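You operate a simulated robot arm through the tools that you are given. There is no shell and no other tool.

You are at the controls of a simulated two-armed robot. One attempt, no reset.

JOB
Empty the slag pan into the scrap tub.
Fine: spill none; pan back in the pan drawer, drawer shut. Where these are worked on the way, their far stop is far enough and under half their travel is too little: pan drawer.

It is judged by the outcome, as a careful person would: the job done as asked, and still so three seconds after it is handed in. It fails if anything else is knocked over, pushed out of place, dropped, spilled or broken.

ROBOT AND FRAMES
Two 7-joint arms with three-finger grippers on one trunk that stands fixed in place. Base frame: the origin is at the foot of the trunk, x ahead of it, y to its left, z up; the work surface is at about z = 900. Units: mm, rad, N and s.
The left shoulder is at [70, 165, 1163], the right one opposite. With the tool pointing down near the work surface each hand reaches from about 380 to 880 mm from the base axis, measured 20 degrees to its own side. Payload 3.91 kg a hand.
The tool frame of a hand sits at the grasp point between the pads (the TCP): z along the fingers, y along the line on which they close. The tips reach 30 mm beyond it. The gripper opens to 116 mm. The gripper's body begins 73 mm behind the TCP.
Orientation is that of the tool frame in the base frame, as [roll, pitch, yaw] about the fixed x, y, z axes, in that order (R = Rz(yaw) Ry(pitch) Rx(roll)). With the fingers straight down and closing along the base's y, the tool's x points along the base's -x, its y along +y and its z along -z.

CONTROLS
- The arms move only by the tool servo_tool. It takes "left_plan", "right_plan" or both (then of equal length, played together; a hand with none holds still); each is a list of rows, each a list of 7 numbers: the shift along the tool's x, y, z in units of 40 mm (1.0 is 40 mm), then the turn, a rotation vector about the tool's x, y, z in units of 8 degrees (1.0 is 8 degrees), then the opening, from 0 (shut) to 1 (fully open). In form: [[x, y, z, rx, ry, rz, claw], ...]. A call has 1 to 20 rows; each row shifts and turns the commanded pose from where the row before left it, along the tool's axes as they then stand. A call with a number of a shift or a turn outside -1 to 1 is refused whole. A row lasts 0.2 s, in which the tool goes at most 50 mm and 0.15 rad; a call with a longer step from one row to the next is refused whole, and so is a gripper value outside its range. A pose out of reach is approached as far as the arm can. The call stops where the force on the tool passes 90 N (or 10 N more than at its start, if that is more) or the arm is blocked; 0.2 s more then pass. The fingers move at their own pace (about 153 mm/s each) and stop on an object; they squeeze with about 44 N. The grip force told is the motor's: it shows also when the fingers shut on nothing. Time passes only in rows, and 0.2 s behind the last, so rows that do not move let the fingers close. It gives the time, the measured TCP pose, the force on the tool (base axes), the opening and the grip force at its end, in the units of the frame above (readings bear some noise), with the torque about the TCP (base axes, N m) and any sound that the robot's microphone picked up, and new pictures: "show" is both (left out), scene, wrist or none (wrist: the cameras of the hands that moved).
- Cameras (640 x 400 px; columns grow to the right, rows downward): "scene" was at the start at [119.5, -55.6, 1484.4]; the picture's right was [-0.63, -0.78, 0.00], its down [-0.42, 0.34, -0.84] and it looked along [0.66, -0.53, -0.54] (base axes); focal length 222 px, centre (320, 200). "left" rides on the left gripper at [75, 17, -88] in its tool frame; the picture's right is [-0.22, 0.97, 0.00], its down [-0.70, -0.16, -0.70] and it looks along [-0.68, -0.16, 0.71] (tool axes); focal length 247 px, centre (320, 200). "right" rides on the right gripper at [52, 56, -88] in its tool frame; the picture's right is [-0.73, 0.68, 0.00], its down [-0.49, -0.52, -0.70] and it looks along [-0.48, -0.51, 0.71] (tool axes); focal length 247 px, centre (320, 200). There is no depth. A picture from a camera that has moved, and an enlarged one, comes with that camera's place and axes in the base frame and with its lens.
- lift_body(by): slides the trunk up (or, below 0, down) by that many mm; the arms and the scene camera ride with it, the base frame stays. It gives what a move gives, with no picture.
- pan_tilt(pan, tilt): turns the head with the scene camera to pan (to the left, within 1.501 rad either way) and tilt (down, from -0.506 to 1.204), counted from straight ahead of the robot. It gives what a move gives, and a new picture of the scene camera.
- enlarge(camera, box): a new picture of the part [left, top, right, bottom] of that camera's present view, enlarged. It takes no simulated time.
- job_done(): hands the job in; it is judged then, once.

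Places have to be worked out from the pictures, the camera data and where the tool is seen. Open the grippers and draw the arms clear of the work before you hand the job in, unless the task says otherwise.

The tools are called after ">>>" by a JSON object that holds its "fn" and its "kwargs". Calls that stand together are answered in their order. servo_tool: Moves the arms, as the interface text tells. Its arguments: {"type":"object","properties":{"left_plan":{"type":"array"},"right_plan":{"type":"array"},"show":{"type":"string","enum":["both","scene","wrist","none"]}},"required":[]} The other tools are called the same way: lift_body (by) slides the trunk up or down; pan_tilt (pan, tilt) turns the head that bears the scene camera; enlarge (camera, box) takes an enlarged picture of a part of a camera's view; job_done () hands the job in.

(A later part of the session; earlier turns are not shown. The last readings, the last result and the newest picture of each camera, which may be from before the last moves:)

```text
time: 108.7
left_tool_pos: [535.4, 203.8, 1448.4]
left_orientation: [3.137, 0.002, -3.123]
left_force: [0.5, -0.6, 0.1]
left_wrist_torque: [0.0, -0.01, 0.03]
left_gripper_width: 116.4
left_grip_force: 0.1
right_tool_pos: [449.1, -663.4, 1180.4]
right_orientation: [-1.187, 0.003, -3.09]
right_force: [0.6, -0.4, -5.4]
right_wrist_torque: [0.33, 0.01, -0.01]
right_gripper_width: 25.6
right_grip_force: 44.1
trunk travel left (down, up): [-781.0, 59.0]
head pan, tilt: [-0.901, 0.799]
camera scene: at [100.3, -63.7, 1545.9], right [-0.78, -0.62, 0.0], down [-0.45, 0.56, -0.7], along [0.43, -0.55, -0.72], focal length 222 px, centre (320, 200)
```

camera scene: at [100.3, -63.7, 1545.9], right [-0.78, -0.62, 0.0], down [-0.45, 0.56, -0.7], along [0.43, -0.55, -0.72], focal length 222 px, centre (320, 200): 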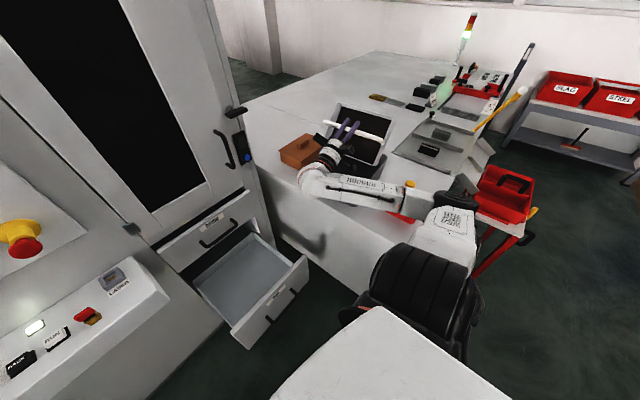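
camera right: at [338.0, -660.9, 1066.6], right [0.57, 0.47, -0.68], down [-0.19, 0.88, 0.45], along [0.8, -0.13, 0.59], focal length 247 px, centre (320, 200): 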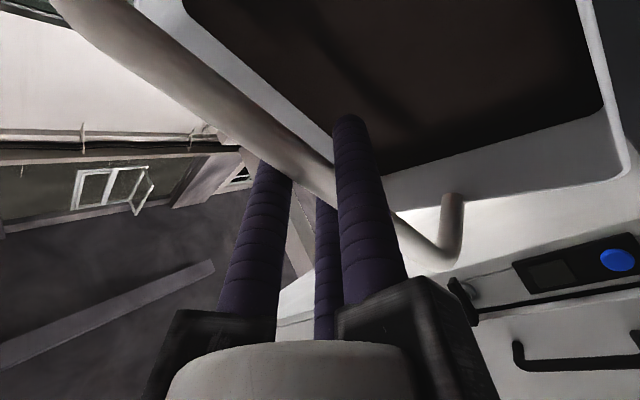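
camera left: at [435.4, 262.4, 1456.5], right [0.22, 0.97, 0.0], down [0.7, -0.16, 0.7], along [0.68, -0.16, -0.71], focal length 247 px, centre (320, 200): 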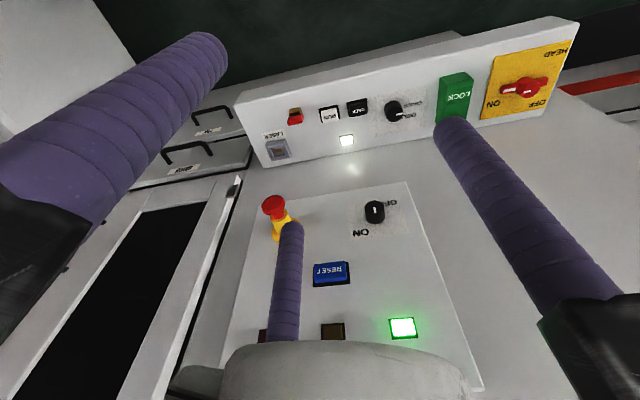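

The hand reached 112° here without a limit. I continue four more small steps.

>>> {"fn": "servo_tool", "kwargs": {"right_plan": [[0, 0, 0, 0.5, 0, 0, 0], [0, 0, 0, 0.5, 0, 0, 0], [0, 0, 0, 0.5, 0, 0, 0], [0, 0, 0, 0.5, 0, 0, 0], [0, 0, 0, 0, 0, 0, 0]], "show": "scene"}}

>>> {"fn": "enlarge", "kwargs": {"camera": "scene", "box": [290, 90, 450, 220]}}

```text
time: 109.9
left_tool_pos: [536.2, 203.8, 1449.4]
left_orientation: [3.137, 0.002, -3.121]
left_force: [0.0, 0.1, -0.2]
left_wrist_torque: [0.01, 0.04, 0.02]
left_gripper_width: 115.9
left_grip_force: 0.0
right_tool_pos: [451.0, -662.8, 1182.1]
right_orientation: [-0.906, 0.003, -3.093]
right_force: [-0.6, -0.7, -6.6]
right_wrist_torque: [0.42, 0.04, -0.02]
right_gripper_width: 25.4
right_grip_force: 44.4
trunk travel left (down, up): [-781.0, 59.0]
head pan, tilt: [-0.901, 0.799]
camera scene: at [100.3, -63.5, 1545.9], right [-0.78, -0.62, 0.0], down [-0.45, 0.56, -0.7], along [0.43, -0.55, -0.72], focal length 222 px, centre (320, 200)
```

scene: 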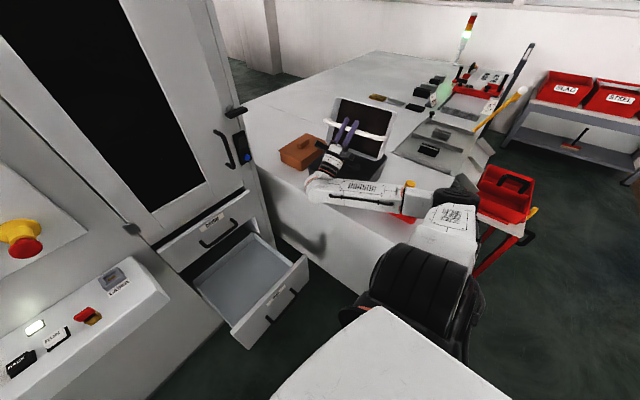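

```text
3.08 times, centred on (370, 155) of scene
camera zoom: at [100.3, -63.5, 1545.9], right [-0.78, -0.62, 0.0], down [-0.45, 0.56, -0.7], along [0.43, -0.55, -0.72], focal length 684 px, centre (166, 338)
```

zoom: 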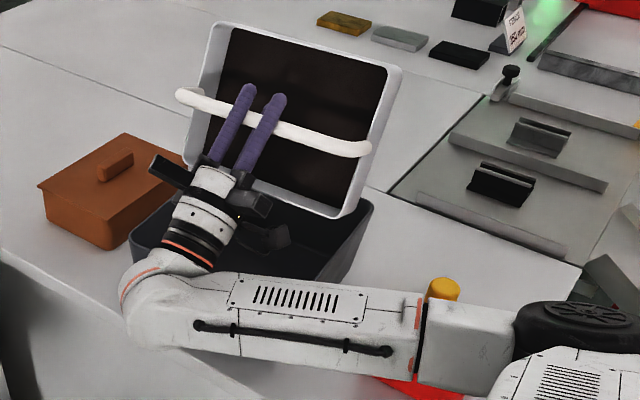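

The arm can tilt well in this posture (128° now), but the pan is ~54° behind the hand because it slipped on its bar. The sound fix is to set it down and re-grip. First I bring the hand back until the pan hangs level over the tub.

>>> {"fn": "servo_tool", "kwargs": {"right_plan": [[0, 0, 0, -0.4, 0, 0, 0], [0, 0, 0, -0.75, 0, 0, 0], [0, 0, 0, -0.75, 0, 0, 0], [0, 0, 0, -0.75, 0, 0, 0], [0, 0, 0, -0.75, 0, 0, 0], [0, 0, 0, -0.75, 0, 0, 0], [0, 0, 0, -0.75, 0, 0, 0], [0, 0, 0, -0.75, 0, 0, 0], [0, 0, 0, -0.75, 0, 0, 0], [0, 0, 0, -0.75, 0, 0, 0], [0, 0, 0, -0.75, 0, 0, 0], [0, 0, 0, -0.75, 0, 0, 0], [0, 0, 0, -0.4, 0, 0, 0], [0, 0, 0, 0, 0, 0, 0]], "show": "scene"}}

>>> {"fn": "enlarge", "kwargs": {"camera": "scene", "box": [290, 90, 450, 220]}}

```text
time: 112.9
left_tool_pos: [535.7, 203.7, 1448.7]
left_orientation: [3.139, 0.001, -3.121]
left_force: [0.7, -0.4, -0.1]
left_wrist_torque: [0.03, -0.02, -0.03]
left_gripper_width: 116.2
left_grip_force: 0.0
right_tool_pos: [451.3, -660.5, 1180.9]
right_orientation: [-2.174, 0.003, -3.091]
right_force: [-0.1, -0.4, -6.2]
right_wrist_torque: [-0.05, 0.02, 0.02]
right_gripper_width: 25.7
right_grip_force: 43.9
trunk travel left (down, up): [-781.0, 59.0]
head pan, tilt: [-0.901, 0.799]
camera scene: at [100.6, -63.7, 1545.8], right [-0.78, -0.62, 0.0], down [-0.45, 0.56, -0.7], along [0.43, -0.55, -0.72], focal length 222 px, centre (320, 200)
```

scene: 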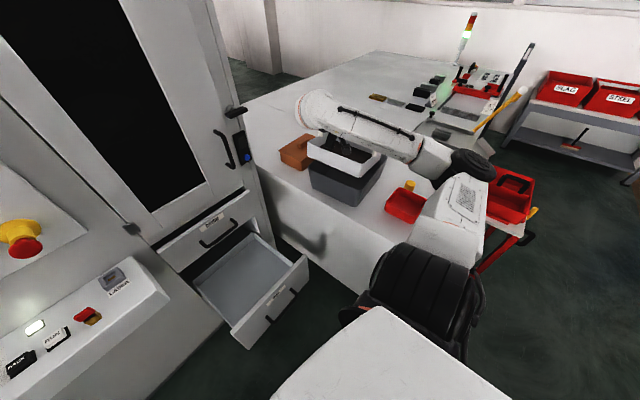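

```text
3.08 times, centred on (370, 155) of scene
camera zoom: at [100.6, -63.7, 1545.8], right [-0.78, -0.62, 0.0], down [-0.45, 0.56, -0.7], along [0.43, -0.55, -0.72], focal length 684 px, centre (166, 338)
```

zoom: 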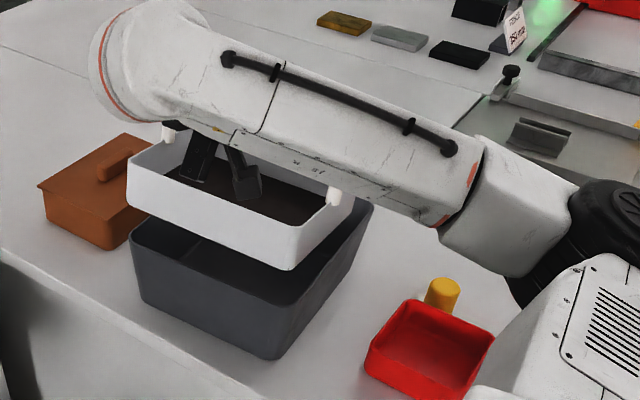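

The pan hangs nearly level (hand leaning 55°). The drawer's interior is wide enough to set it down with its bar lengthwise; I trim the level and carry it back over toward the drawer, staying above the tub until clear.

>>> {"fn": "servo_tool", "kwargs": {"right_plan": [[0, 0, 0, 0.7, 0, 0, 0], [-0.07, 0.21, -0.31, 0, 0, 0, 0], [-0.14, 0.42, -0.61, 0, 0, 0, 0], [-0.14, 0.42, -0.61, 0, 0, 0, 0], [-0.14, 0.42, -0.61, 0, 0, 0, 0], [-0.14, 0.42, -0.61, 0, 0, 0, 0], [-0.14, 0.42, -0.61, 0, 0, 0, 0], [-0.14, 0.42, -0.61, 0, 0, 0, 0], [-0.07, 0.21, -0.31, 0, 0, 0, 0], [0, 0, 0, 0, 0, 0, 0]], "show": "scene"}}

>>> {"fn": "enlarge", "kwargs": {"camera": "scene", "box": [200, 90, 480, 330]}}

```text
time: 115.1
left_tool_pos: [535.6, 204.7, 1449.8]
left_orientation: [3.139, 0.002, -3.123]
left_force: [-0.1, -0.1, 0.1]
left_wrist_torque: [0.02, -0.02, 0.0]
left_gripper_width: 116.0
left_grip_force: 0.0
right_tool_pos: [483.7, -458.5, 1160.9]
right_orientation: [-2.073, 0.006, -3.09]
right_force: [-0.2, 0.3, -5.0]
right_wrist_torque: [-0.03, 0.03, -0.02]
right_gripper_width: 25.7
right_grip_force: 44.1
right hand out of reach, approached as far as the arm can: row 3
trunk travel left (down, up): [-781.0, 59.0]
head pan, tilt: [-0.901, 0.799]
camera scene: at [100.3, -64.0, 1545.9], right [-0.78, -0.62, 0.0], down [-0.45, 0.56, -0.7], along [0.43, -0.55, -0.72], focal length 222 px, centre (320, 200)
```

scene: 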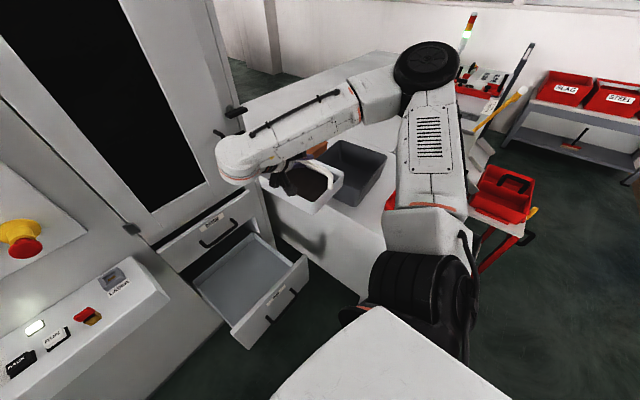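

```text
1.67 times, centred on (340, 210) of scene
camera zoom: at [100.3, -64.0, 1545.9], right [-0.78, -0.62, 0.0], down [-0.45, 0.56, -0.7], along [0.43, -0.55, -0.72], focal length 371 px, centre (287, 183)
```

zoom: 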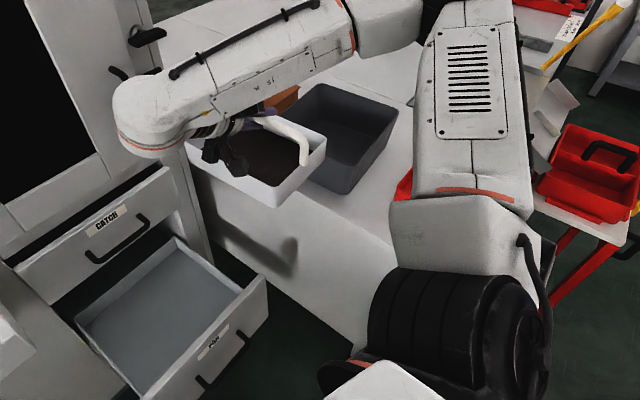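

The pan is level and clear of the tub. I carry it down and inward toward the open drawer in steps.

>>> {"fn": "servo_tool", "kwargs": {"right_plan": [[-0.14, 0.38, -0.01, 0, 0, 0, 0], [-0.285, 0.74, -0.01, 0, 0, 0, 0], [-0.285, 0.74, -0.01, 0, 0, 0, 0], [-0.285, 0.74, -0.01, 0, 0, 0, 0], [-0.285, 0.74, -0.01, 0, 0, 0, 0], [-0.14, 0.38, 0.0, 0, 0, 0, 0], [0, 0, 0, 0, 0, 0, 0]], "show": "scene"}}

```text
time: 116.7
left_tool_pos: [535.6, 203.8, 1448.9]
left_orientation: [3.138, 0.003, -3.124]
left_force: [0.4, -0.5, 0.0]
left_wrist_torque: [0.02, -0.03, 0.04]
left_gripper_width: 116.0
left_grip_force: 0.0
right_tool_pos: [535.8, -380.3, 1033.7]
right_orientation: [-2.074, 0.002, -3.091]
right_force: [-0.9, -0.2, -5.5]
right_wrist_torque: [0.01, 0.02, -0.01]
right_gripper_width: 25.7
right_grip_force: 43.5
trunk travel left (down, up): [-781.0, 59.0]
head pan, tilt: [-0.901, 0.799]
camera scene: at [100.1, -63.3, 1545.9], right [-0.78, -0.62, 0.0], down [-0.45, 0.56, -0.7], along [0.43, -0.55, -0.72], focal length 222 px, centre (320, 200)
```

scene: 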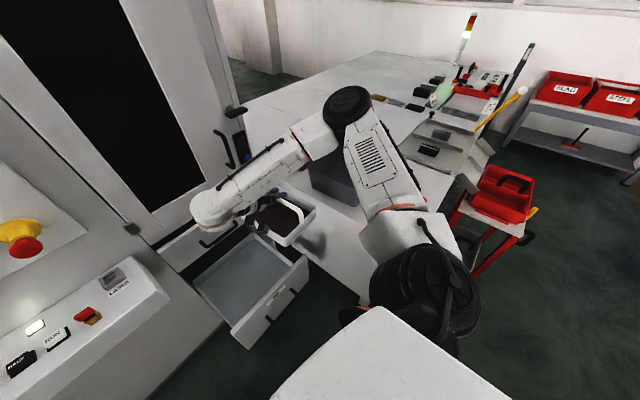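

Level and steady. I continue over the drawer to about [590, -315, 890].

>>> {"fn": "servo_tool", "kwargs": {"right_plan": [[-0.13, 0.35, 0.03, 0, 0, 0, 0], [-0.26, 0.71, 0.07, 0, 0, 0, 0], [-0.26, 0.71, 0.07, 0, 0, 0, 0], [-0.26, 0.71, 0.07, 0, 0, 0, 0], [-0.26, 0.71, 0.07, 0, 0, 0, 0], [-0.26, 0.71, 0.07, 0, 0, 0, 0], [0, 0, 0, 0, 0, 0, 0]], "show": "both"}}

>>> {"fn": "enlarge", "kwargs": {"camera": "scene", "box": [170, 170, 350, 350]}}

```text
time: 118.3
left_tool_pos: [535.0, 204.6, 1449.8]
left_orientation: [3.137, 0.002, -3.121]
left_force: [-0.1, -0.5, 0.5]
left_wrist_torque: [-0.01, 0.0, 0.0]
left_gripper_width: 115.8
left_grip_force: 0.0
right_tool_pos: [589.1, -315.2, 888.7]
right_orientation: [-2.072, 0.004, -3.091]
right_force: [-0.2, -0.2, -5.5]
right_wrist_torque: [0.0, 0.01, 0.01]
right_gripper_width: 25.5
right_grip_force: 43.2
trunk travel left (down, up): [-781.0, 59.0]
head pan, tilt: [-0.901, 0.799]
camera scene: at [100.1, -63.4, 1545.9], right [-0.78, -0.62, 0.0], down [-0.45, 0.56, -0.7], along [0.43, -0.55, -0.72], focal length 222 px, centre (320, 200)
camera right: at [532.3, -213.9, 881.2], right [0.72, 0.37, -0.59], down [0.46, 0.39, 0.8], along [0.52, -0.85, 0.11], focal length 247 px, centre (320, 200)
```

scene: 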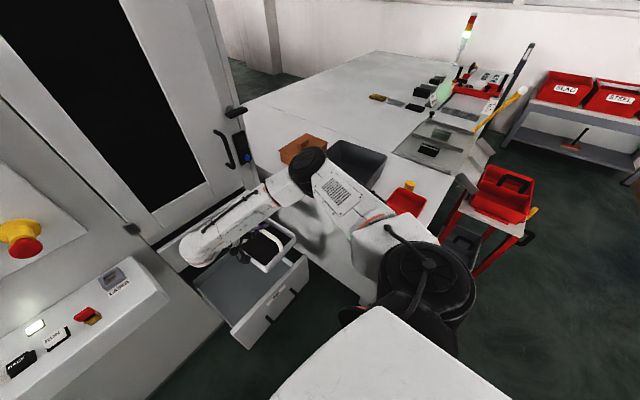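
right: 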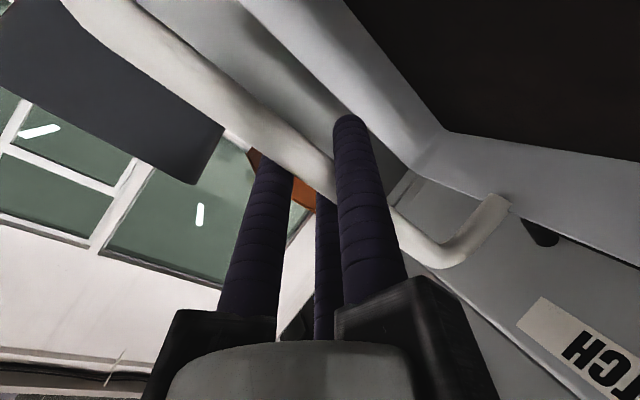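

```text
2.22 times, centred on (260, 260) of scene
camera zoom: at [100.1, -63.4, 1545.9], right [-0.78, -0.62, 0.0], down [-0.45, 0.56, -0.7], along [0.43, -0.55, -0.72], focal length 494 px, centre (453, 67)
```

zoom: 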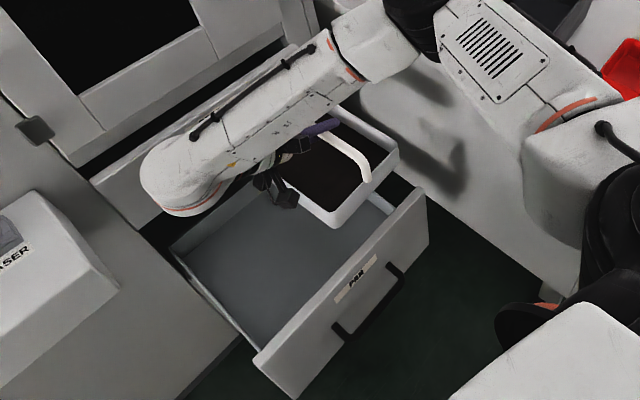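

The pan is level above the drawer. I shift it 25 mm left so it sits centred between the drawer's low side walls, then lower the trunk 150 mm (pan goes straight down into the drawer).

>>> {"fn": "servo_tool", "kwargs": {"right_plan": [[-0.09, 0.15, -0.27, 0, 0, 0, 0], [-0.09, 0.15, -0.27, 0, 0, 0, 0], [0, 0, 0, 0, 0, 0, 0]], "show": "none"}}

>>> {"fn": "lift_body", "kwargs": {"by": -150}}

>>> {"fn": "pan_tilt", "kwargs": {"pan": -0.55, "tilt": 0.85}}

```text
time: 119.1
left_tool_pos: [535.5, 203.7, 1448.8]
left_orientation: [3.137, 0.002, -3.122]
left_force: [0.0, -0.8, 0.0]
left_wrist_torque: [0.02, 0.02, 0.02]
left_gripper_width: 116.0
left_grip_force: 0.1
right_tool_pos: [597.0, -290.6, 887.1]
right_orientation: [-2.073, 0.003, -3.088]
right_force: [-0.2, 0.2, -5.2]
right_wrist_torque: [-0.01, 0.06, 0.01]
right_gripper_width: 25.4
right_grip_force: 44.2
trunk travel left (down, up): [-781.0, 59.0]
head pan, tilt: [-0.901, 0.799]
```

```text
time: 120.8
left_tool_pos: [536.5, 204.3, 1300.1]
left_orientation: [3.138, 0.001, -3.122]
left_force: [-0.7, 0.6, 0.0]
left_wrist_torque: [0.01, 0.02, -0.04]
left_gripper_width: 116.0
left_grip_force: 0.0
right_tool_pos: [596.5, -291.0, 737.5]
right_orientation: [-2.073, 0.005, -3.091]
right_force: [0.0, -0.2, -5.6]
right_wrist_torque: [-0.01, 0.03, 0.02]
right_gripper_width: 25.5
right_grip_force: 43.8
trunk travel left (down, up): [-631.0, 209.0]
head pan, tilt: [-0.901, 0.799]
```

```text
time: 121.7
left_tool_pos: [535.9, 203.7, 1299.2]
left_orientation: [3.138, 0.0, -3.121]
left_force: [0.4, 1.2, 0.3]
left_wrist_torque: [-0.02, -0.02, 0.0]
left_gripper_width: 116.1
left_grip_force: 0.0
right_tool_pos: [596.3, -292.2, 736.4]
right_orientation: [-2.074, 0.004, -3.09]
right_force: [-0.1, -0.2, -4.9]
right_wrist_torque: [0.02, 0.02, -0.02]
right_gripper_width: 25.8
right_grip_force: 43.7
trunk travel left (down, up): [-631.0, 209.0]
head pan, tilt: [-0.55, 0.85]
camera scene: at [117.2, -40.7, 1391.8], right [-0.52, -0.85, 0.0], down [-0.64, 0.39, -0.66], along [0.56, -0.35, -0.75], focal length 222 px, centre (320, 200)
```

scene: 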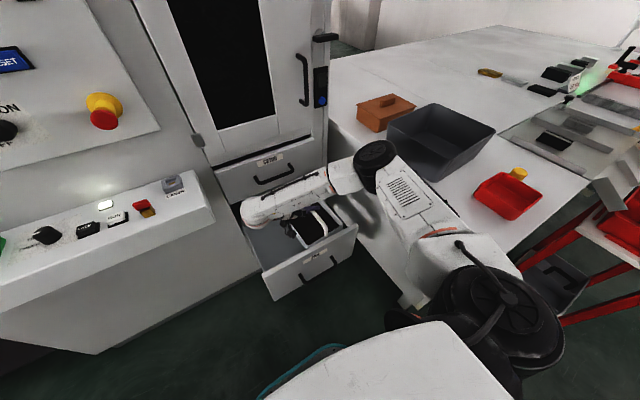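

The pan is inside the drawer's outline, elbow high. I lower the hand 140 mm, slowing toward the end.

>>> {"fn": "servo_tool", "kwargs": {"right_plan": [[0, 0.4, 0.22, 0, 0, 0, 0], [0, 0.657, 0.36, 0, 0, 0, 0], [0, 0.657, 0.36, 0, 0, 0, 0], [0, 0.657, 0.36, 0, 0, 0, 0], [0, 0.4, 0.22, 0, 0, 0, 0], [0, 0.22, 0.12, 0, 0, 0, 0], [0, 0, 0, 0, 0, 0, 0]], "show": "both"}}

```text
time: 123.3
left_tool_pos: [535.3, 203.9, 1298.0]
left_orientation: [3.138, 0.002, -3.123]
left_force: [0.4, -0.3, -0.1]
left_wrist_torque: [-0.01, 0.01, -0.01]
left_gripper_width: 115.8
left_grip_force: 0.0
right_tool_pos: [596.1, -292.4, 600.2]
right_orientation: [-2.074, 0.004, -3.091]
right_force: [0.2, 0.6, -6.4]
right_wrist_torque: [0.0, 0.02, -0.05]
right_gripper_width: 25.6
right_grip_force: 43.9
trunk travel left (down, up): [-631.0, 209.0]
head pan, tilt: [-0.55, 0.85]
camera scene: at [117.0, -40.6, 1391.9], right [-0.52, -0.85, 0.0], down [-0.64, 0.39, -0.66], along [0.56, -0.34, -0.75], focal length 222 px, centre (320, 200)
camera right: at [538.3, -190.9, 593.2], right [0.72, 0.36, -0.59], down [0.47, 0.39, 0.8], along [0.52, -0.85, 0.11], focal length 247 px, centre (320, 200)
```

scene: 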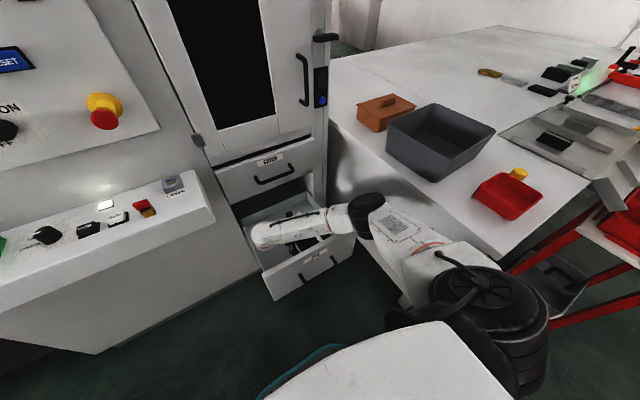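
right: 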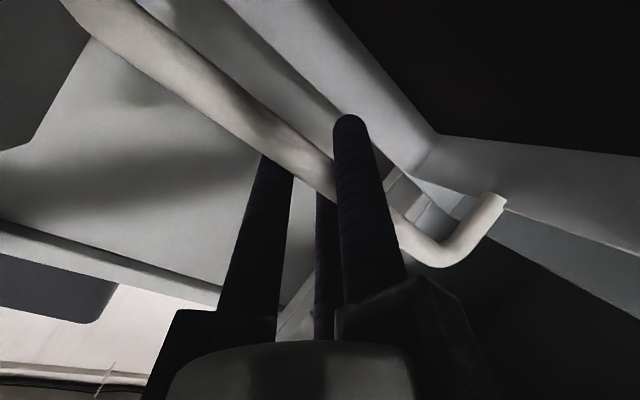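

Still hanging (z 600, weight on the hand). I lower the last 25 mm in small steps until the drawer floor takes the weight.

>>> {"fn": "servo_tool", "kwargs": {"right_plan": [[0, 0.22, 0.12, 0, 0, 0, 0], [0, 0.175, 0.096, 0, 0, 0, 0], [0, 0.11, 0.06, 0, 0, 0, 0], [0, 0, 0, 0, 0, 0, 0]], "show": "none"}}

```text
time: 124.3
left_tool_pos: [527.9, 207.4, 1302.9]
left_orientation: [3.141, 0.008, -3.123]
left_force: [0.3, -0.7, -0.1]
left_wrist_torque: [-0.02, -0.03, 0.02]
left_gripper_width: 115.8
left_grip_force: 0.0
right_tool_pos: [598.0, -292.9, 587.8]
right_orientation: [-2.066, 0.02, -3.088]
right_force: [1.3, -10.8, 76.2]
right_wrist_torque: [-0.08, 2.3, -0.02]
right_gripper_width: 25.7
right_grip_force: 44.0
trunk travel left (down, up): [-631.0, 209.0]
head pan, tilt: [-0.55, 0.85]
```

The floor took the load (76 N). I ease up a few millimetres and then open the fingers to free the bar.

>>> {"fn": "servo_tool", "kwargs": {"right_plan": [[0, -0.13, -0.07, 0, 0, 0, 0], [0, 0, 0, 0, 0, 0, 0], [0, 0, 0, 0, 0, 0, 0.2], [0, 0, 0, 0, 0, 0, 0.42], [0, 0, 0, 0, 0, 0, 0.42]], "show": "both"}}

>>> {"fn": "enlarge", "kwargs": {"camera": "scene", "box": [220, 170, 380, 310]}}

```text
time: 125.5
left_tool_pos: [535.8, 205.3, 1298.5]
left_orientation: [3.139, 0.003, -3.123]
left_force: [-0.3, 1.0, -0.8]
left_wrist_torque: [0.03, 0.02, 0.0]
left_gripper_width: 115.8
left_grip_force: 0.0
right_tool_pos: [593.7, -290.7, 581.5]
right_orientation: [-2.073, 0.001, -3.091]
right_force: [0.0, -0.5, -1.1]
right_wrist_torque: [0.01, 0.01, 0.02]
right_gripper_width: 48.7
right_grip_force: 0.2
trunk travel left (down, up): [-631.0, 209.0]
head pan, tilt: [-0.55, 0.85]
camera scene: at [116.6, -40.2, 1391.4], right [-0.52, -0.85, 0.0], down [-0.64, 0.39, -0.66], along [0.56, -0.34, -0.75], focal length 222 px, centre (320, 200)
camera right: at [536.5, -189.0, 574.0], right [0.71, 0.37, -0.6], down [0.47, 0.39, 0.8], along [0.52, -0.85, 0.1], focal length 247 px, centre (320, 200)
```

scene: 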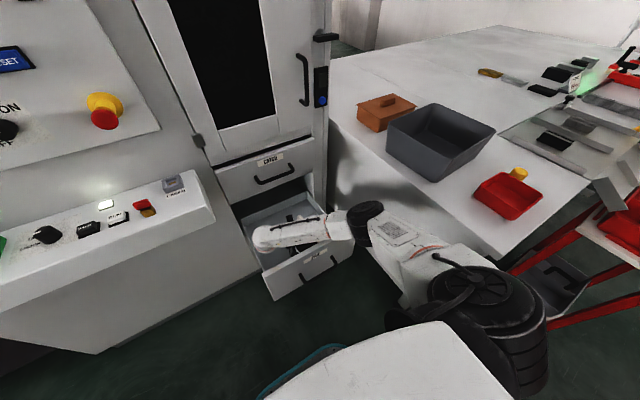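
right: 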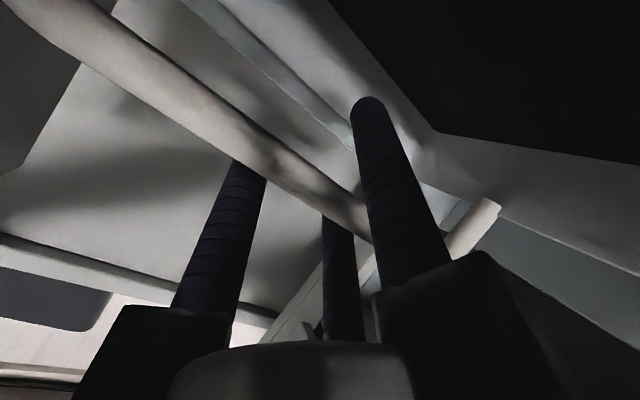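

```text
2.86 times, centred on (300, 240) of scene
camera zoom: at [116.6, -40.2, 1391.4], right [-0.52, -0.85, 0.0], down [-0.64, 0.39, -0.66], along [0.56, -0.34, -0.75], focal length 635 px, centre (377, 86)
```

zoom: 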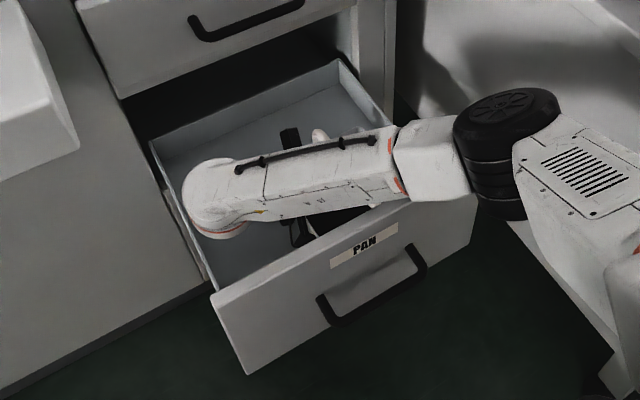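

The pan rests on the drawer floor and the bar is loose between the fingers. I now rotate the open hand about the bar, from leaning 61° toward slightly past vertical, so the new grip gives full tipping range.

>>> {"fn": "servo_tool", "kwargs": {"right_plan": [[0, 0, 0, 0, 0, 0, 0.52], [0, 0.009, 0.013, -0.75, 0, 0, 0.52], [0, 0.009, 0.013, -0.75, 0, 0, 0.52], [0, 0.009, 0.013, -0.75, 0, 0, 0.52], [0, 0.009, 0.013, -0.75, 0, 0, 0.52], [0, 0.009, 0.013, -0.75, 0, 0, 0.52], [0, 0.009, 0.013, -0.75, 0, 0, 0.52], [0, 0, 0, 0, 0, 0, 0.52]], "show": "both"}}

```text
time: 127.3
left_tool_pos: [535.0, 205.7, 1298.2]
left_orientation: [3.141, 0.002, -3.124]
left_force: [0.2, 0.0, -0.2]
left_wrist_torque: [-0.04, -0.01, 0.04]
left_gripper_width: 116.1
left_grip_force: 0.1
right_tool_pos: [596.0, -291.0, 580.1]
right_orientation: [-2.703, 0.003, -3.09]
right_force: [0.4, -0.4, 0.1]
right_wrist_torque: [-0.01, 0.02, 0.0]
right_gripper_width: 60.1
right_grip_force: 0.0
trunk travel left (down, up): [-631.0, 209.0]
head pan, tilt: [-0.55, 0.85]
camera scene: at [116.7, -40.0, 1391.9], right [-0.52, -0.85, 0.0], down [-0.64, 0.39, -0.66], along [0.56, -0.34, -0.75], focal length 222 px, centre (320, 200)
camera right: at [538.8, -206.3, 635.6], right [0.7, 0.65, -0.29], down [0.49, -0.15, 0.86], along [0.52, -0.74, -0.43], focal length 247 px, centre (320, 200)
```

scene: 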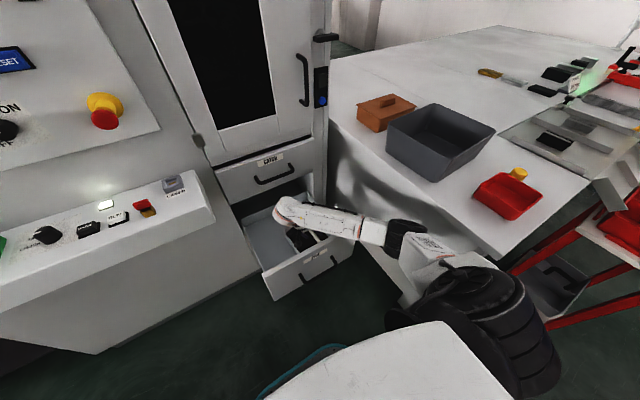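
right: 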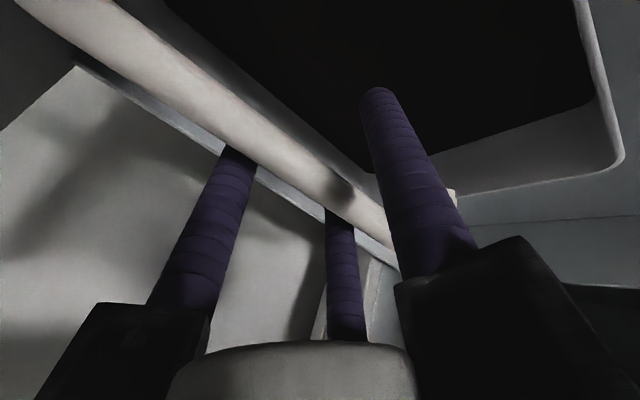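

No contact so far; the hand leans 25°. I continue rotating about the bar in small steps, watching the elbow near the bench.

>>> {"fn": "servo_tool", "kwargs": {"right_plan": [[0, 0.009, 0.013, -0.75, 0, 0, 0.52], [0, 0.009, 0.013, -0.75, 0, 0, 0.52], [0, 0.009, 0.013, -0.75, 0, 0, 0.52], [0, 0.009, 0.013, -0.75, 0, 0, 0.52], [0, 0, 0, 0, 0, 0, 0.52]], "show": "scene"}}

```text
time: 128.5
left_tool_pos: [536.6, 205.3, 1298.2]
left_orientation: [3.14, 0.002, -3.122]
left_force: [-0.1, -0.4, 0.0]
left_wrist_torque: [-0.04, 0.0, -0.02]
left_gripper_width: 115.6
left_grip_force: 0.1
right_tool_pos: [596.3, -291.0, 578.8]
right_orientation: [-3.12, 0.002, -3.089]
right_force: [0.4, 0.0, -0.1]
right_wrist_torque: [-0.01, 0.02, -0.03]
right_gripper_width: 60.4
right_grip_force: 0.0
trunk travel left (down, up): [-631.0, 209.0]
head pan, tilt: [-0.55, 0.85]
camera scene: at [116.6, -40.1, 1391.9], right [-0.52, -0.85, 0.0], down [-0.64, 0.39, -0.66], along [0.56, -0.34, -0.75], focal length 222 px, centre (320, 200)
```

scene: 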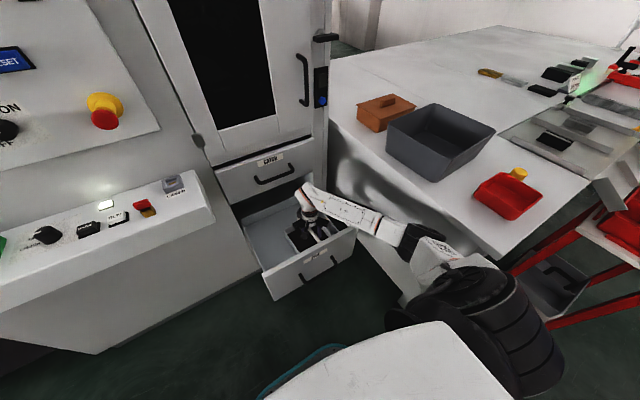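

The hand is vertical around the bar, but with the trunk low the elbow hangs near the bench side. I raise the trunk 150 mm (fingers lift straight off the bar) to get the elbow back up before making the final grip.

>>> {"fn": "lift_body", "kwargs": {"by": 60}}

>>> {"fn": "pan_tilt", "kwargs": {"pan": -0.55, "tilt": 0.86}}

```text
time: 129.5
left_tool_pos: [537.1, 205.1, 1358.9]
left_orientation: [3.138, 0.002, -3.123]
left_force: [-0.4, -0.3, -0.9]
left_wrist_torque: [-0.01, 0.01, 0.01]
left_gripper_width: 116.1
left_grip_force: 0.1
right_tool_pos: [596.2, -290.8, 638.1]
right_orientation: [-3.12, 0.003, -3.091]
right_force: [0.7, 0.1, -0.5]
right_wrist_torque: [0.0, 0.03, 0.0]
right_gripper_width: 60.4
right_grip_force: 0.2
trunk travel left (down, up): [-691.0, 149.0]
head pan, tilt: [-0.55, 0.85]
```

```text
time: 130.1
left_tool_pos: [534.6, 204.1, 1358.2]
left_orientation: [3.139, 0.002, -3.121]
left_force: [0.1, -0.6, 0.1]
left_wrist_torque: [0.0, 0.02, 0.0]
left_gripper_width: 116.0
left_grip_force: 0.1
right_tool_pos: [596.6, -292.1, 637.6]
right_orientation: [-3.121, 0.002, -3.091]
right_force: [0.0, 0.0, 0.1]
right_wrist_torque: [-0.01, 0.02, 0.02]
right_gripper_width: 60.1
right_grip_force: 0.1
trunk travel left (down, up): [-691.0, 149.0]
head pan, tilt: [-0.55, 0.86]
camera scene: at [116.2, -40.1, 1451.1], right [-0.52, -0.85, 0.0], down [-0.65, 0.4, -0.65], along [0.56, -0.34, -0.76], focal length 222 px, centre (320, 200)
```

scene: 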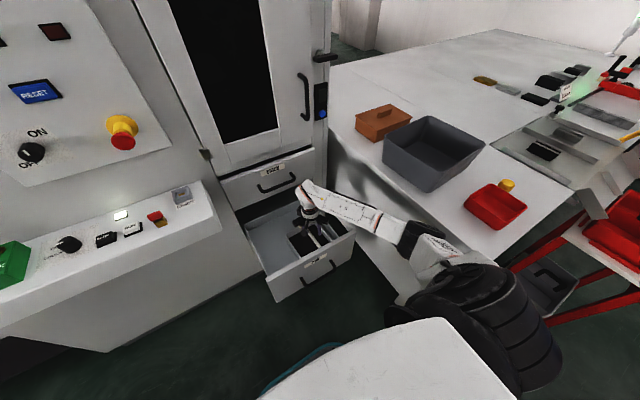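

Clean. I raise another 90 mm and then check the pan and elbow.

>>> {"fn": "lift_body", "kwargs": {"by": 90}}

>>> {"fn": "pan_tilt", "kwargs": {"pan": -0.7, "tilt": 0.86}}

>>> {"fn": "enlarge", "kwargs": {"camera": "scene", "box": [200, 150, 420, 320]}}

```text
time: 131.3
left_tool_pos: [535.4, 204.6, 1449.4]
left_orientation: [3.138, 0.001, -3.122]
left_force: [0.8, 0.2, -0.9]
left_wrist_torque: [0.01, 0.01, 0.01]
left_gripper_width: 116.0
left_grip_force: 0.1
right_tool_pos: [595.5, -291.1, 727.2]
right_orientation: [-3.12, 0.005, -3.09]
right_force: [0.2, 0.0, -0.2]
right_wrist_torque: [0.02, 0.01, 0.05]
right_gripper_width: 60.7
right_grip_force: 0.0
trunk travel left (down, up): [-781.0, 59.0]
head pan, tilt: [-0.55, 0.86]
```

```text
time: 132.0
left_tool_pos: [535.0, 205.4, 1449.3]
left_orientation: [3.139, 0.002, -3.122]
left_force: [0.3, -0.2, -0.6]
left_wrist_torque: [0.01, -0.02, -0.01]
left_gripper_width: 116.1
left_grip_force: 0.0
right_tool_pos: [596.1, -291.8, 726.9]
right_orientation: [-3.12, 0.003, -3.092]
right_force: [-0.4, -0.2, 0.3]
right_wrist_torque: [0.02, -0.01, -0.02]
right_gripper_width: 60.2
right_grip_force: 0.0
trunk travel left (down, up): [-781.0, 59.0]
head pan, tilt: [-0.7, 0.86]
camera scene: at [109.4, -49.5, 1541.1], right [-0.64, -0.77, 0.0], down [-0.58, 0.49, -0.65], along [0.5, -0.42, -0.76], focal length 222 px, centre (320, 200)
```

scene: 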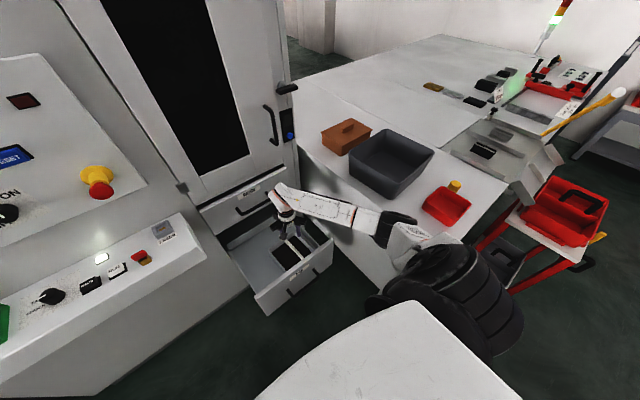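

```text
2.35 times, centred on (310, 235) of scene
camera zoom: at [109.4, -49.5, 1541.1], right [-0.64, -0.77, 0.0], down [-0.58, 0.49, -0.65], along [0.5, -0.42, -0.76], focal length 523 px, centre (344, 118)
```

zoom: 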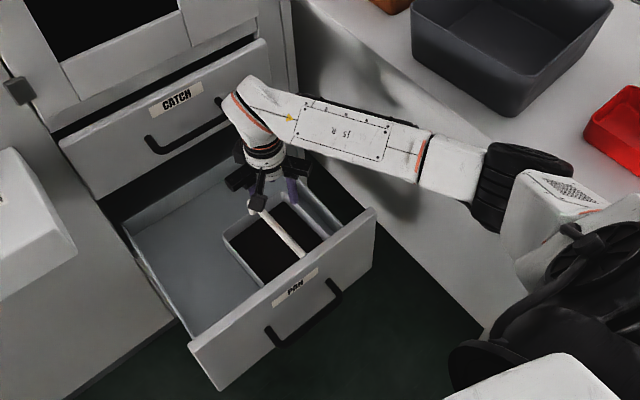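

The pan sits flat in the drawer with its bar lengthwise. I check the bar in the wrist view before leaning the hand the other way.

>>> {"fn": "enlarge", "kwargs": {"camera": "right", "box": [0, 0, 640, 400]}}

```text
1.00 times, centred on (320, 200) of right (not enlarged: the box is as wide or as high as the picture)
camera zoom: at [540.4, -236.0, 814.6], right [0.7, 0.72, -0.01], down [0.51, -0.48, 0.71], along [0.51, -0.5, -0.7], focal length 247 px, centre (320, 200)
```

zoom: 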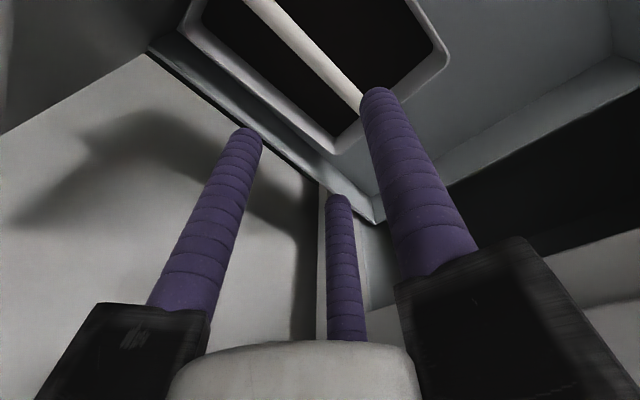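

The bar is at y≈-287, z≈578 as expected. I lean the hand 25° the other way in free space and position it 120 mm back along its axis from the bar.

>>> {"fn": "servo_tool", "kwargs": {"right_plan": [[0, 0, 0, -0.8, 0, 0, 0.6], [0, 0, 0, -0.85, 0, 0, 0.6], [0, 0, 0, -0.85, 0, 0, 0.6], [0, 0, 0, -0.77, 0, 0, 0.6], [0, -0.85, 0.2, 0, 0, 0, 0.6], [0, -0.85, 0.2, 0, 0, 0, 0.6], [0, 0, 0, 0, 0, 0, 0.6]], "show": "both"}}

```text
time: 133.6
left_tool_pos: [535.4, 204.2, 1449.1]
left_orientation: [3.14, 0.002, -3.122]
left_force: [-1.3, -0.1, -0.3]
left_wrist_torque: [-0.01, -0.01, -0.02]
left_gripper_width: 116.0
left_grip_force: 0.1
right_tool_pos: [601.0, -345.3, 684.6]
right_orientation: [2.708, 0.003, -3.09]
right_force: [0.8, -0.2, 0.3]
right_wrist_torque: [0.02, 0.02, -0.01]
right_gripper_width: 69.5
right_grip_force: 0.1
trunk travel left (down, up): [-781.0, 59.0]
head pan, tilt: [-0.7, 0.86]
camera scene: at [108.9, -49.1, 1541.2], right [-0.64, -0.76, 0.0], down [-0.58, 0.49, -0.65], along [0.5, -0.42, -0.76], focal length 222 px, centre (320, 200)
camera right: at [547.3, -335.6, 788.5], right [0.7, 0.65, 0.29], down [0.52, -0.74, 0.42], along [0.49, -0.14, -0.86], focal length 247 px, centre (320, 200)
```

scene: 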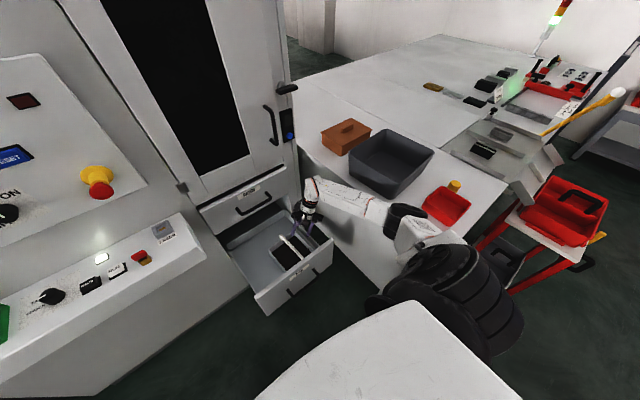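
right: 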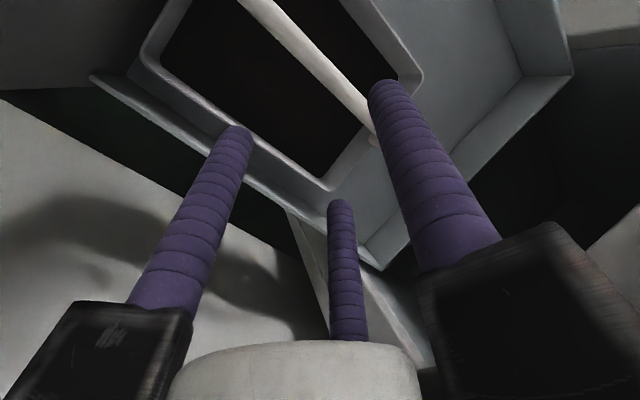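

In position with the elbow high. I slide in along the tool axis toward the bar, 90 mm first.

>>> {"fn": "servo_tool", "kwargs": {"right_plan": [[0, 0, 0.6, 0, 0, 0, 0.6], [0, 0, 0.75, 0, 0, 0, 0.6], [0, 0, 0.75, 0, 0, 0, 0.6], [0, 0, 0.2, 0, 0, 0, 0.6], [0, 0, 0, 0, 0, 0, 0.6]], "show": "both"}}

```text
time: 134.8
left_tool_pos: [535.4, 203.2, 1448.6]
left_orientation: [3.136, 0.001, -3.123]
left_force: [0.4, 0.0, 0.1]
left_wrist_torque: [0.01, 0.01, -0.01]
left_gripper_width: 115.8
left_grip_force: 0.0
right_tool_pos: [595.9, -306.6, 601.5]
right_orientation: [2.706, 0.004, -3.091]
right_force: [0.1, -0.5, -0.1]
right_wrist_torque: [-0.02, -0.03, 0.02]
right_gripper_width: 69.4
right_grip_force: 0.0
trunk travel left (down, up): [-781.0, 59.0]
head pan, tilt: [-0.7, 0.86]
camera scene: at [109.1, -49.6, 1541.1], right [-0.64, -0.76, 0.0], down [-0.58, 0.49, -0.65], along [0.5, -0.42, -0.76], focal length 222 px, centre (320, 200)
camera right: at [541.9, -295.6, 704.0], right [0.7, 0.65, 0.29], down [0.52, -0.74, 0.42], along [0.49, -0.14, -0.86], focal length 247 px, centre (320, 200)
```

scene: 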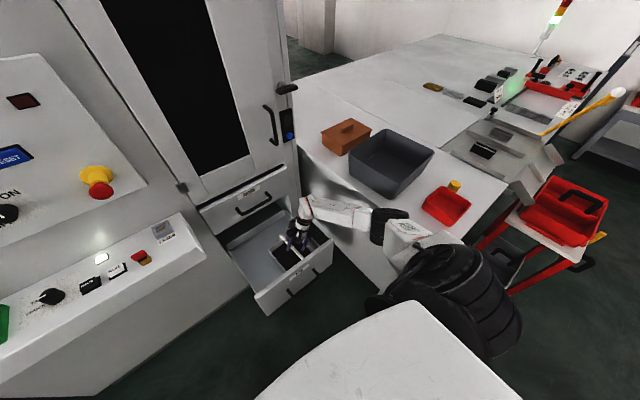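
right: 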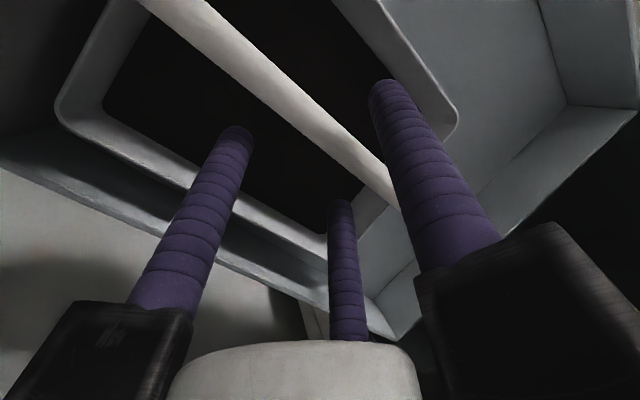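

The bar lies neatly between the prongs. I go in the last 29 mm and close.

>>> {"fn": "servo_tool", "kwargs": {"right_plan": [[0, -0.03, 0.4, 0, 0, 0, 0.6], [0, -0.02, 0.34, 0, 0, 0, 0.6], [0, 0, 0, 0, 0, 0, 0.6], [0, 0, 0, 0, 0, 0, 0.3], [0, 0, 0, 0, 0, 0, 0.0], [0, 0, 0, 0, 0, 0, 0.0], [0, 0, 0, 0, 0, 0, 0.0]], "show": "both"}}

```text
time: 136.4
left_tool_pos: [536.1, 205.8, 1448.6]
left_orientation: [3.139, 0.001, -3.124]
left_force: [0.9, -0.5, 0.2]
left_wrist_torque: [-0.02, -0.01, 0.03]
left_gripper_width: 116.2
left_grip_force: 0.2
right_tool_pos: [596.3, -294.7, 574.5]
right_orientation: [2.706, 0.007, -3.092]
right_force: [4.1, 3.4, 8.7]
right_wrist_torque: [0.0, 0.15, -0.29]
right_gripper_width: 25.6
right_grip_force: 43.9
trunk travel left (down, up): [-781.0, 59.0]
head pan, tilt: [-0.7, 0.86]
camera scene: at [108.6, -48.6, 1541.3], right [-0.64, -0.77, 0.0], down [-0.58, 0.49, -0.65], along [0.5, -0.42, -0.76], focal length 222 px, centre (320, 200)
camera right: at [542.5, -284.5, 677.5], right [0.7, 0.65, 0.29], down [0.52, -0.74, 0.42], along [0.49, -0.14, -0.86], focal length 247 px, centre (320, 200)
```

scene: 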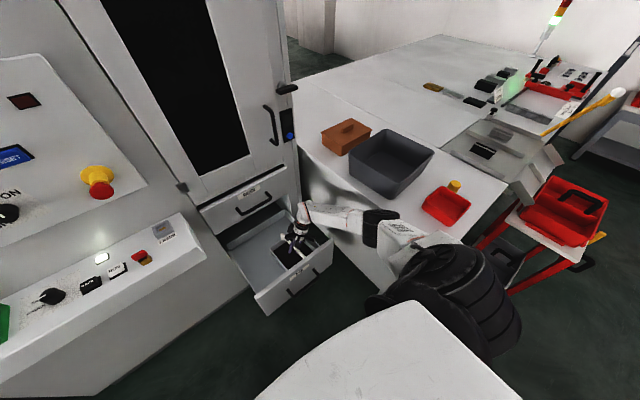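
right: 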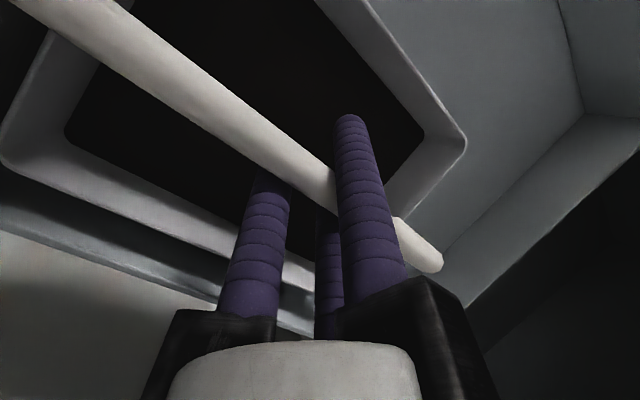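

Gripped again (25.6 mm), now with the pan level while the hand leans 25° the other way. I lift straight up about 300 mm, gently.

>>> {"fn": "servo_tool", "kwargs": {"right_plan": [[0, 0.1, -0.22, 0, 0, 0, 0], [0, 0.16, -0.36, 0, 0, 0, 0], [0, 0.25, -0.545, 0, 0, 0, 0], [0, 0.33, -0.72, 0, 0, 0, 0], [0, 0.33, -0.72, 0, 0, 0, 0], [0, 0.33, -0.72, 0, 0, 0, 0], [0, 0.33, -0.72, 0, 0, 0, 0], [0, 0.33, -0.72, 0, 0, 0, 0], [0, 0.33, -0.72, 0, 0, 0, 0], [0, 0.33, -0.72, 0, 0, 0, 0], [0, 0.25, -0.545, 0, 0, 0, 0], [0, 0.16, -0.36, 0, 0, 0, 0], [0, 0, 0, 0, 0, 0, 0]], "show": "scene"}}

>>> {"fn": "enlarge", "kwargs": {"camera": "scene", "box": [200, 100, 420, 280]}}

```text
time: 139.2
left_tool_pos: [537.5, 203.8, 1448.4]
left_orientation: [3.139, 0.002, -3.122]
left_force: [0.0, -0.5, 0.4]
left_wrist_torque: [0.01, 0.0, 0.01]
left_gripper_width: 115.8
left_grip_force: 0.0
right_tool_pos: [595.5, -299.2, 884.0]
right_orientation: [2.707, 0.001, -3.092]
right_force: [0.6, 1.0, -5.6]
right_wrist_torque: [-0.02, -0.06, -0.01]
right_gripper_width: 25.5
right_grip_force: 44.2
trunk travel left (down, up): [-781.0, 59.0]
head pan, tilt: [-0.7, 0.86]
camera scene: at [110.0, -50.0, 1541.0], right [-0.64, -0.76, 0.0], down [-0.58, 0.49, -0.65], along [0.5, -0.42, -0.76], focal length 222 px, centre (320, 200)
```

scene: 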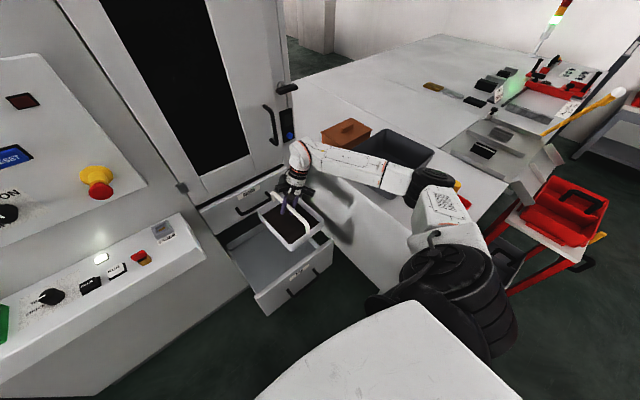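

```text
2.22 times, centred on (310, 190) of scene
camera zoom: at [110.0, -50.0, 1541.0], right [-0.64, -0.76, 0.0], down [-0.58, 0.49, -0.65], along [0.5, -0.42, -0.76], focal length 494 px, centre (342, 222)
```

zoom: 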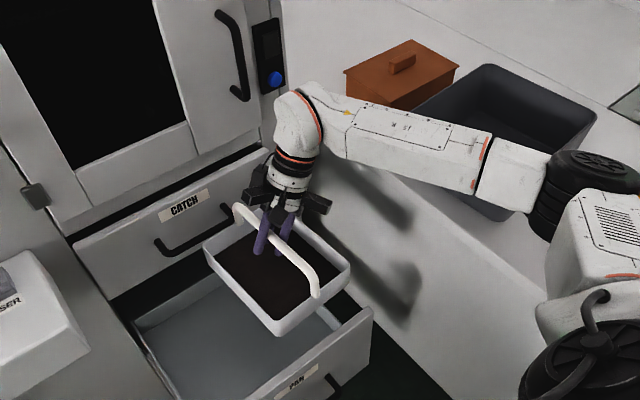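

The pan is up, level, slag intact. I carry it upward and back first, then across to the tub, at z≈1180.

>>> {"fn": "servo_tool", "kwargs": {"right_plan": [[0.08, 0.04, -0.38, 0, 0, 0, 0], [0.13, 0.07, -0.6, 0, 0, 0, 0], [0.162, 0.084, -0.76, 0, 0, 0, 0], [0.162, 0.084, -0.76, 0, 0, 0, 0], [0.162, 0.084, -0.76, 0, 0, 0, 0], [0.162, 0.084, -0.76, 0, 0, 0, 0], [0.162, 0.084, -0.76, 0, 0, 0, 0], [0.162, 0.084, -0.76, 0, 0, 0, 0], [0.162, 0.084, -0.76, 0, 0, 0, 0], [0.162, 0.084, -0.76, 0, 0, 0, 0], [0.13, 0.07, -0.6, 0, 0, 0, 0], [0.05, 0.02, -0.2, 0, 0, 0, 0], [0, 0, 0, 0, 0, 0, 0]], "show": "scene"}}

```text
time: 142.0
left_tool_pos: [535.7, 203.0, 1448.5]
left_orientation: [3.138, 0.002, -3.122]
left_force: [0.0, 0.5, -0.1]
left_wrist_torque: [-0.01, 0.0, -0.01]
left_gripper_width: 116.0
left_grip_force: 0.1
right_tool_pos: [532.2, -404.2, 1182.8]
right_orientation: [2.704, 0.003, -3.092]
right_force: [0.0, 0.7, -5.6]
right_wrist_torque: [0.0, -0.03, -0.02]
right_gripper_width: 25.7
right_grip_force: 43.7
trunk travel left (down, up): [-781.0, 59.0]
head pan, tilt: [-0.7, 0.86]
camera scene: at [109.9, -50.1, 1541.0], right [-0.64, -0.76, 0.0], down [-0.58, 0.49, -0.65], along [0.5, -0.42, -0.76], focal length 222 px, centre (320, 200)
```

scene: 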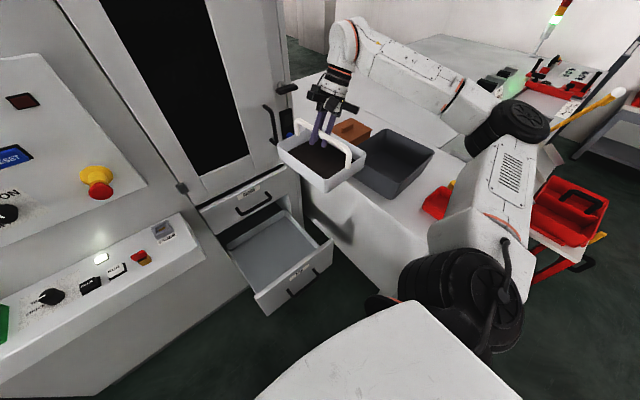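

Level at [532, -404, 1183]. Now across to above the tub.

>>> {"fn": "servo_tool", "kwargs": {"right_plan": [[0.11, -0.33, -0.157, 0, 0, 0, 0], [0.18, -0.53, -0.25, 0, 0, 0, 0], [0.226, -0.666, -0.314, 0, 0, 0, 0], [0.226, -0.666, -0.314, 0, 0, 0, 0], [0.226, -0.666, -0.314, 0, 0, 0, 0], [0.226, -0.666, -0.314, 0, 0, 0, 0], [0.226, -0.666, -0.314, 0, 0, 0, 0], [0.226, -0.666, -0.314, 0, 0, 0, 0], [0.18, -0.53, -0.25, 0, 0, 0, 0], [0.11, -0.33, -0.157, 0, 0, 0, 0], [0, 0, 0, 0, 0, 0, 0]], "show": "scene"}}

>>> {"fn": "enlarge", "kwargs": {"camera": "scene", "box": [300, 60, 500, 220]}}

```text
time: 144.4
left_tool_pos: [536.4, 204.6, 1449.1]
left_orientation: [3.139, 0.001, -3.123]
left_force: [0.7, -0.1, 1.0]
left_wrist_torque: [0.01, -0.01, 0.04]
left_gripper_width: 116.1
left_grip_force: 0.0
right_tool_pos: [469.1, -658.8, 1188.5]
right_orientation: [2.707, 0.005, -3.091]
right_force: [-0.8, 1.5, -4.9]
right_wrist_torque: [-0.02, -0.03, 0.0]
right_gripper_width: 25.5
right_grip_force: 44.2
trunk travel left (down, up): [-781.0, 59.0]
head pan, tilt: [-0.7, 0.86]
camera scene: at [109.7, -50.3, 1541.0], right [-0.64, -0.76, 0.0], down [-0.58, 0.49, -0.65], along [0.5, -0.42, -0.76], focal length 222 px, centre (320, 200)
```

scene: 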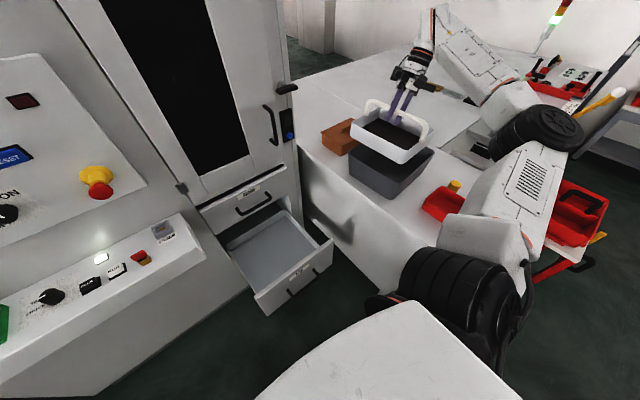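

```text
2.50 times, centred on (400, 140) of scene
camera zoom: at [109.7, -50.3, 1541.0], right [-0.64, -0.76, 0.0], down [-0.58, 0.49, -0.65], along [0.5, -0.42, -0.76], focal length 556 px, centre (120, 350)
```

zoom: 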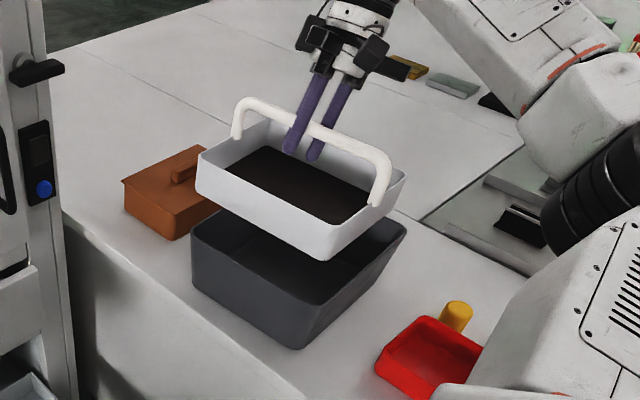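

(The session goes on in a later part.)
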